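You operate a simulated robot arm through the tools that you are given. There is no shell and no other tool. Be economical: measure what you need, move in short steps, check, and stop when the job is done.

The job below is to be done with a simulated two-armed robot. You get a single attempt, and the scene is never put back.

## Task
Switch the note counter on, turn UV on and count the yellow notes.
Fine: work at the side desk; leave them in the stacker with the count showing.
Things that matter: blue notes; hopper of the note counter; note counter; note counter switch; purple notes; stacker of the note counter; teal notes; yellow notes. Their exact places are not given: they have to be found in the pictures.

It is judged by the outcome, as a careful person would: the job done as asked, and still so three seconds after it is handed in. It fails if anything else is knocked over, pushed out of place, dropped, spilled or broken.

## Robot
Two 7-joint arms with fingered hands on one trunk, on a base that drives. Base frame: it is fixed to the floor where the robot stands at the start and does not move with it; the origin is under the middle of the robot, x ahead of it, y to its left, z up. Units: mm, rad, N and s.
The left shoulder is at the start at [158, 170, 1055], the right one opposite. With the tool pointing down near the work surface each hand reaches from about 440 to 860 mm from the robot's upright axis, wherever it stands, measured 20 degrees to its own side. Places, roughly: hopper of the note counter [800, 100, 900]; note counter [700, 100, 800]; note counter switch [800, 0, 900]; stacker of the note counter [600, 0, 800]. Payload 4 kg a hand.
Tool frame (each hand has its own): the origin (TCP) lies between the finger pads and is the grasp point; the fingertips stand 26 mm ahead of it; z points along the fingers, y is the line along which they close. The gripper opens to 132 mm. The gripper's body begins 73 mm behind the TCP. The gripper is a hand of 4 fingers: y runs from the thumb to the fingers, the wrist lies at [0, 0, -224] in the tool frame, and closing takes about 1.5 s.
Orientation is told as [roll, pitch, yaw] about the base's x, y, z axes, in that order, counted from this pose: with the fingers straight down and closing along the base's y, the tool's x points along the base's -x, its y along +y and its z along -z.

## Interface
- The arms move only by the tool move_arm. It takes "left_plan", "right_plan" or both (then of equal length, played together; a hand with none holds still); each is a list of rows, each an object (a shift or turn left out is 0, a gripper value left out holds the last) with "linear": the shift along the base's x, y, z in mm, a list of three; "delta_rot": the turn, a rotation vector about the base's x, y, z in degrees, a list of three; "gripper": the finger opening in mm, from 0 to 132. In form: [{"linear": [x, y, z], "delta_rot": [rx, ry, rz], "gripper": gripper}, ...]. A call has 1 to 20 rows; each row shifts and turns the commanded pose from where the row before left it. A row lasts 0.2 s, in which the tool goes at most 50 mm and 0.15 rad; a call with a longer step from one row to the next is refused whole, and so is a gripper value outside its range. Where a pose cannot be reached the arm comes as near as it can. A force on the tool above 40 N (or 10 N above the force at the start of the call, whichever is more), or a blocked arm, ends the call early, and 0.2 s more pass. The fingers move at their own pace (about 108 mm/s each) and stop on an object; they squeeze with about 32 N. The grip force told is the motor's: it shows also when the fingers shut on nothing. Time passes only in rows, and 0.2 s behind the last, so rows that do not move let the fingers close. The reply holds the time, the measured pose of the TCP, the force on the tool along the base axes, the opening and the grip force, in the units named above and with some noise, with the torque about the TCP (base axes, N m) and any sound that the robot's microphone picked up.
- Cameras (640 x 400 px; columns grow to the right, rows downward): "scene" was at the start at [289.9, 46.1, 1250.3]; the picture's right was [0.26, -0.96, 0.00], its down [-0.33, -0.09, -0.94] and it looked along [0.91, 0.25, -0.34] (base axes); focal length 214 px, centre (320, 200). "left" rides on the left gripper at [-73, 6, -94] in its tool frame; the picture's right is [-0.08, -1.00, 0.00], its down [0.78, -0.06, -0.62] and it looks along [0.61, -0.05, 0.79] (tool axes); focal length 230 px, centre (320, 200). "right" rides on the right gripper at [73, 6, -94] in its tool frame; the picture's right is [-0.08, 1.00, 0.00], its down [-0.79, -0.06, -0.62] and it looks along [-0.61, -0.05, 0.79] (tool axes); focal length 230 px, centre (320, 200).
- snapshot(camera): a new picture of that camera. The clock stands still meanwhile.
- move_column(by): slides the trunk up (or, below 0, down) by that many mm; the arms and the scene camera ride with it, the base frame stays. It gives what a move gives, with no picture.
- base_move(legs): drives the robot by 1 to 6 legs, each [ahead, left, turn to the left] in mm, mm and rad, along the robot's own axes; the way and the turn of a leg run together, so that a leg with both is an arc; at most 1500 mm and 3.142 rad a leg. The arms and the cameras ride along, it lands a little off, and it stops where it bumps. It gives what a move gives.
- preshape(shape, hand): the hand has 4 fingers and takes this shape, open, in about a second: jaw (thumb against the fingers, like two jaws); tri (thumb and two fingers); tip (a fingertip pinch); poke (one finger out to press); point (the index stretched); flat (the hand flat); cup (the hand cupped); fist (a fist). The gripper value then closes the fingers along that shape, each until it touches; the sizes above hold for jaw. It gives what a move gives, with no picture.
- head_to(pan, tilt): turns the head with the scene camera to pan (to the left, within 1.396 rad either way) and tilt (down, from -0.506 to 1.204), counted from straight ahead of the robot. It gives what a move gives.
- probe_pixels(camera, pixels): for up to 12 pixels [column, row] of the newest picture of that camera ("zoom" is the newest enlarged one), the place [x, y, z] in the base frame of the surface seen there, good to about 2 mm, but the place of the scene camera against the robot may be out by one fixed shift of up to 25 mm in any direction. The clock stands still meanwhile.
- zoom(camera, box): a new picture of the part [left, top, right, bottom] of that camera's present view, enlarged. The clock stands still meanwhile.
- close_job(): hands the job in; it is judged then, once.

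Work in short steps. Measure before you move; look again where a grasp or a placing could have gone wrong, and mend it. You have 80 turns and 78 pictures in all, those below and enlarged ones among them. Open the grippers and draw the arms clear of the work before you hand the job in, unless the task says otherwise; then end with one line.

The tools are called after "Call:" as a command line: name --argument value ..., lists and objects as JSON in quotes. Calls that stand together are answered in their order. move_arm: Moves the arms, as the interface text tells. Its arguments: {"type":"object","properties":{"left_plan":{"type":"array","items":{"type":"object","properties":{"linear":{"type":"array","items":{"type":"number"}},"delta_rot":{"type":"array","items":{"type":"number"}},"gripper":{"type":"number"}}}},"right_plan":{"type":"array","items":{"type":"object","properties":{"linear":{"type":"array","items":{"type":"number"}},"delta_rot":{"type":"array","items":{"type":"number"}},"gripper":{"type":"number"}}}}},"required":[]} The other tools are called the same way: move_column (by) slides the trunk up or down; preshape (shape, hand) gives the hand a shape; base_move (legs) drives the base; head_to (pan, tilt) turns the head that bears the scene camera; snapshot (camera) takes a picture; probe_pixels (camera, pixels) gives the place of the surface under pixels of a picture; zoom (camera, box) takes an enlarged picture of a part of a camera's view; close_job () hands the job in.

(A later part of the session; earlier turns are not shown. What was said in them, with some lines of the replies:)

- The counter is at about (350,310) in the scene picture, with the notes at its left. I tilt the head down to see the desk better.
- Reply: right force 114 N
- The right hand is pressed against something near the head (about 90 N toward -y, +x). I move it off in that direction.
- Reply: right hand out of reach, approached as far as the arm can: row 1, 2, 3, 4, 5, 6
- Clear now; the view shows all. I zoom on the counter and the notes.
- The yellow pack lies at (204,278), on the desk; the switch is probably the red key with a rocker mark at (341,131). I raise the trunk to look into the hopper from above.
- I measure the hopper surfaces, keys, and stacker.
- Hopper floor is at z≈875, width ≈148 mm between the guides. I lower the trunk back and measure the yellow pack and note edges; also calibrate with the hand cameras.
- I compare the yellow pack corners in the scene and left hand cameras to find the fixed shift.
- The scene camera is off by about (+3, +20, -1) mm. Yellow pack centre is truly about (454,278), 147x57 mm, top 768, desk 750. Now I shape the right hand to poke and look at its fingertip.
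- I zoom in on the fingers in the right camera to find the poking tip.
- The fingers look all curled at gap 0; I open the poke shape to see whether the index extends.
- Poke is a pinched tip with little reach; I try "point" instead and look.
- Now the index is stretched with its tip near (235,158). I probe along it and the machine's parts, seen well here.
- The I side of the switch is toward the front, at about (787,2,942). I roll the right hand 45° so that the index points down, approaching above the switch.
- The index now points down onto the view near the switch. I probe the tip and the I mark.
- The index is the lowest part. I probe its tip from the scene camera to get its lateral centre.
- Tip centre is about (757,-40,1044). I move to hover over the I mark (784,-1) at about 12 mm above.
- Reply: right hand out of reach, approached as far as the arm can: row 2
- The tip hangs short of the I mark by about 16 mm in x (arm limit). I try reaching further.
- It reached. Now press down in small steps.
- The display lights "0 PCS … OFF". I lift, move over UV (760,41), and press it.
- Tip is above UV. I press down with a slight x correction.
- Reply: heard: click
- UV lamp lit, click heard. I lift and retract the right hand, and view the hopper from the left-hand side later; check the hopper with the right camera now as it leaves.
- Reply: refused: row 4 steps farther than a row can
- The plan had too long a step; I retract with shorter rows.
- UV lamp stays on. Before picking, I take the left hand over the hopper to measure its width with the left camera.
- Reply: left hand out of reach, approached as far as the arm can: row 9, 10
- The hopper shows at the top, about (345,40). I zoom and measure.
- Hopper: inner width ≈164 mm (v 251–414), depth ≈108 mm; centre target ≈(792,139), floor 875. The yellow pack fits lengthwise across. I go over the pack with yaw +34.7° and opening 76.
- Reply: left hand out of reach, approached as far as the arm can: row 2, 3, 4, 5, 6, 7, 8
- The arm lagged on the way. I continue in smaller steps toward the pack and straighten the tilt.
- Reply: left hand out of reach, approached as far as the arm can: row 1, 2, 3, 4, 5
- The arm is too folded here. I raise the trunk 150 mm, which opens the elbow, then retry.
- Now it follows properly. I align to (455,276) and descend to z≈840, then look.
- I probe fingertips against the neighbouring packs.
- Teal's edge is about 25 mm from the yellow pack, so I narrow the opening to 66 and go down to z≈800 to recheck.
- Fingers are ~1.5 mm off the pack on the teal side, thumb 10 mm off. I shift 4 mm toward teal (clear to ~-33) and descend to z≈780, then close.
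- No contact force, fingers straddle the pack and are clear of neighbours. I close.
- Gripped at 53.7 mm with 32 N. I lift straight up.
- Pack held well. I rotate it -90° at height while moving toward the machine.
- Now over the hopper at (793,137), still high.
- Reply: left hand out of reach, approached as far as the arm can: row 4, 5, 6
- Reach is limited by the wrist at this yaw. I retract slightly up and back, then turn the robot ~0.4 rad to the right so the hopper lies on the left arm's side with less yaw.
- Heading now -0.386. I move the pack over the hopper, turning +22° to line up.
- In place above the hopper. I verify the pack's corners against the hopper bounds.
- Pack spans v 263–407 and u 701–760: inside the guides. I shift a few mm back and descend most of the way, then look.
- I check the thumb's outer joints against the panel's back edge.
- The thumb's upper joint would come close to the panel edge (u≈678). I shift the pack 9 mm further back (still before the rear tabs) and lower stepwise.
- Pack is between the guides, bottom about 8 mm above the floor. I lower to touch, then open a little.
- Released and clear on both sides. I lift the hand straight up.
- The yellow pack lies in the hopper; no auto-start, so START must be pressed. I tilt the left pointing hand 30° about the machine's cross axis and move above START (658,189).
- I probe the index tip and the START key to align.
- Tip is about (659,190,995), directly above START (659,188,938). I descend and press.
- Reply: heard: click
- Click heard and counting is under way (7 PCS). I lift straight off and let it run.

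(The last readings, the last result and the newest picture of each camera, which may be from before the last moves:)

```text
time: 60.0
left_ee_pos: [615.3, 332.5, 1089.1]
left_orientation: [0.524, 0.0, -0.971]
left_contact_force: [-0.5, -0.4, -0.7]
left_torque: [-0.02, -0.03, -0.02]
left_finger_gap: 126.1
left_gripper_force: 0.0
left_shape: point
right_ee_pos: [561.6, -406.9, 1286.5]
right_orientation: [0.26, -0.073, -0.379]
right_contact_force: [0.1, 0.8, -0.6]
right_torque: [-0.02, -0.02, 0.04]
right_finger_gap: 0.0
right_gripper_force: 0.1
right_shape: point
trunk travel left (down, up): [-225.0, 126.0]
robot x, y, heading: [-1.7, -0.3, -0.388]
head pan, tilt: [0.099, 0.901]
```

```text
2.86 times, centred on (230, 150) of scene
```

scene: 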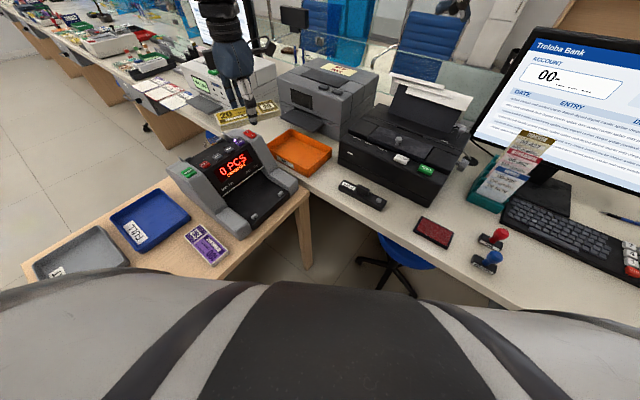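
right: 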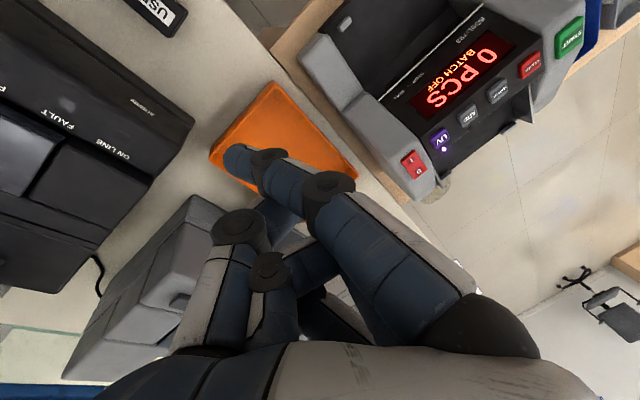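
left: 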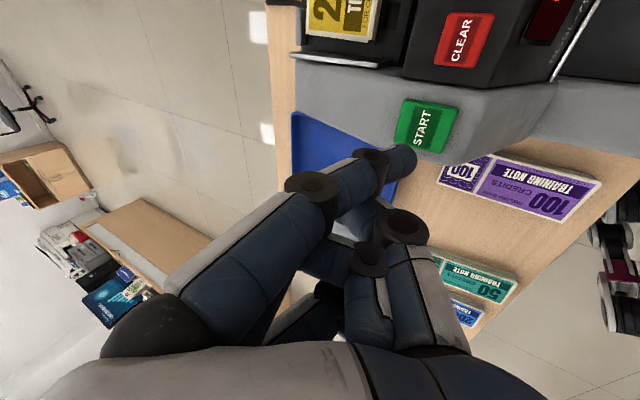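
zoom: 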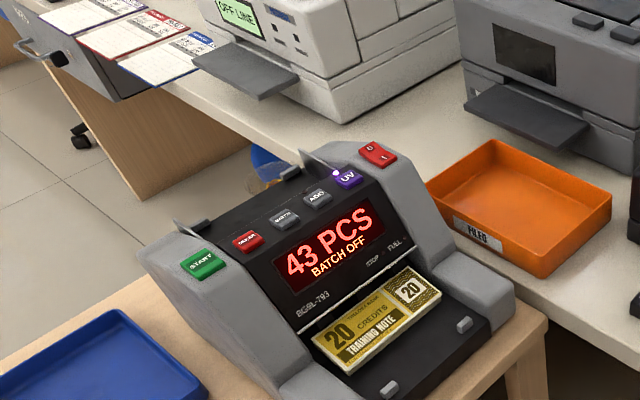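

43 PCS with the notes in the stacker. I open the hands and check that the count is final and stable.

Call:
preshape --shape "jaw" --hand "left"

Call:
preshape --shape "jaw" --hand "right"

Call:
move_arm --left_plan '[{"linear": [-15, 20, 20]}, {"linear": [-15, 20, 20]}, {"linear": [-15, 20, 20]}, {}, {}, {}, {}, {}]'

Call:
snapshot --camera "scene"

Call:
zoom --camera "scene" --box '[140, 80, 320, 220]'

Call:
snapshot --camera "left"

```text
time: 60.9
left_ee_pos: [613.6, 331.8, 1088.8]
left_orientation: [0.525, -0.002, -0.971]
left_contact_force: [0.2, 0.0, 0.0]
left_torque: [-0.01, -0.01, -0.03]
left_finger_gap: 132.0
left_gripper_force: 0.0
left_shape: jaw
right_ee_pos: [561.0, -407.2, 1285.1]
right_orientation: [0.26, -0.071, -0.377]
right_contact_force: [0.5, 0.6, -0.1]
right_torque: [0.02, -0.03, -0.01]
right_finger_gap: 0.0
right_gripper_force: 0.1
right_shape: point
trunk travel left (down, up): [-225.0, 126.0]
robot x, y, heading: [0.2, -3.9, -0.387]
head pan, tilt: [0.099, 0.901]
```

```text
time: 61.8
left_ee_pos: [614.7, 331.6, 1089.7]
left_orientation: [0.524, 0.0, -0.97]
left_contact_force: [0.7, -0.3, 0.2]
left_torque: [0.03, 0.0, 0.01]
left_finger_gap: 131.6
left_gripper_force: 0.0
left_shape: jaw
right_ee_pos: [561.0, -407.5, 1285.3]
right_orientation: [0.261, -0.073, -0.377]
right_contact_force: [-0.8, 1.3, -0.1]
right_torque: [-0.04, -0.01, -0.01]
right_finger_gap: 131.9
right_gripper_force: 0.0
right_shape: jaw
trunk travel left (down, up): [-225.0, 126.0]
robot x, y, heading: [4.1, -1.6, -0.387]
head pan, tilt: [0.099, 0.901]
```

```text
time: 63.6
left_ee_pos: [568.4, 392.0, 1149.0]
left_orientation: [0.524, 0.0, -0.97]
left_contact_force: [-0.8, -0.6, 0.4]
left_torque: [0.0, 0.02, 0.01]
left_finger_gap: 132.2
left_gripper_force: 0.1
left_shape: jaw
right_ee_pos: [561.8, -407.6, 1286.9]
right_orientation: [0.261, -0.072, -0.378]
right_contact_force: [0.4, -1.2, -0.1]
right_torque: [-0.02, 0.0, 0.0]
right_finger_gap: 132.1
right_gripper_force: 0.0
right_shape: jaw
trunk travel left (down, up): [-225.0, 126.0]
robot x, y, heading: [4.5, 3.6, -0.385]
head pan, tilt: [0.099, 0.901]
```

```text
13 pictures are left
```

scene: 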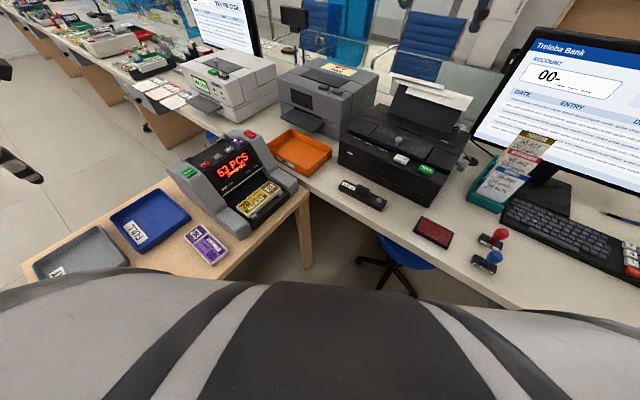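

```text
2.86 times, centred on (230, 150) of scene
```

zoom: 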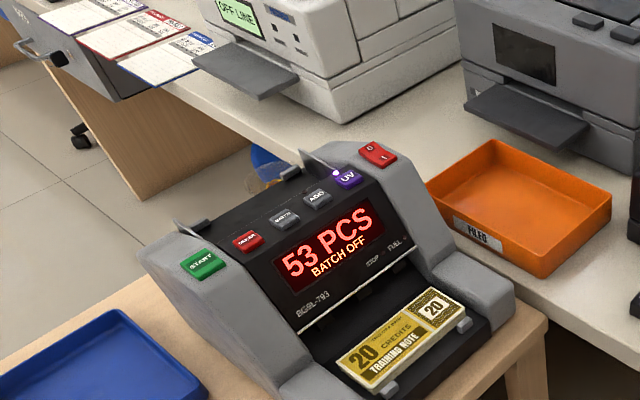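

```text
11 pictures are left
```

left: 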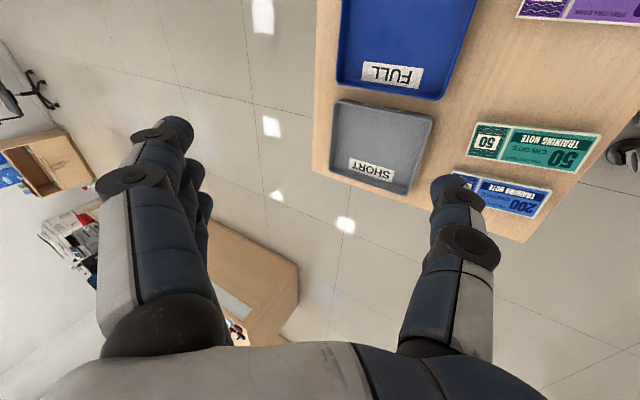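

The count is 53 now; I wait a little and confirm it has stopped.

Call:
move_arm --left_plan '[{}, {}, {}, {}, {}, {}, {}, {}, {}, {}]'

Call:
zoom --camera "scene" --box '[140, 80, 320, 220]'

```text
time: 65.8
left_ee_pos: [568.7, 391.1, 1148.7]
left_orientation: [0.523, 0.0, -0.972]
left_contact_force: [0.2, -0.2, -0.3]
left_torque: [-0.02, -0.03, -0.01]
left_finger_gap: 131.8
left_gripper_force: 0.1
left_shape: jaw
right_ee_pos: [562.0, -407.4, 1285.2]
right_orientation: [0.259, -0.073, -0.378]
right_contact_force: [0.2, -0.3, -0.8]
right_torque: [0.03, 0.02, 0.02]
right_finger_gap: 131.9
right_gripper_force: 0.1
right_shape: jaw
trunk travel left (down, up): [-225.0, 126.0]
robot x, y, heading: [1.4, 2.0, -0.389]
head pan, tilt: [0.099, 0.901]
```

```text
2.86 times, centred on (230, 150) of scene
```

zoom: 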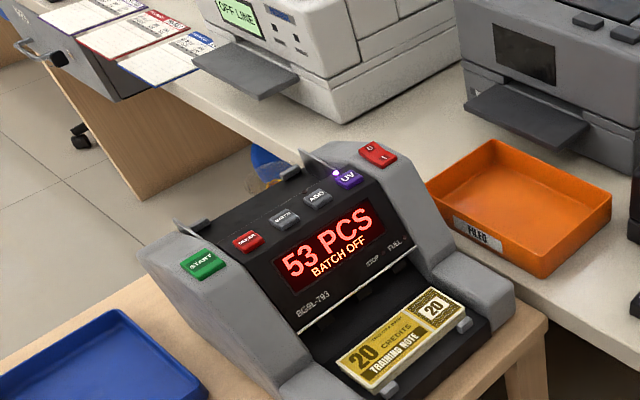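

The count is stable at 53 PCS, the UV lamp is on, the hopper is empty and the notes are in the stacker; I hand in.

Call:
close_job

```text
The job is handed in.
```

The note counter is on with UV lit, and it counted the yellow notes: 53 PCS is showing and they are in the stacker.
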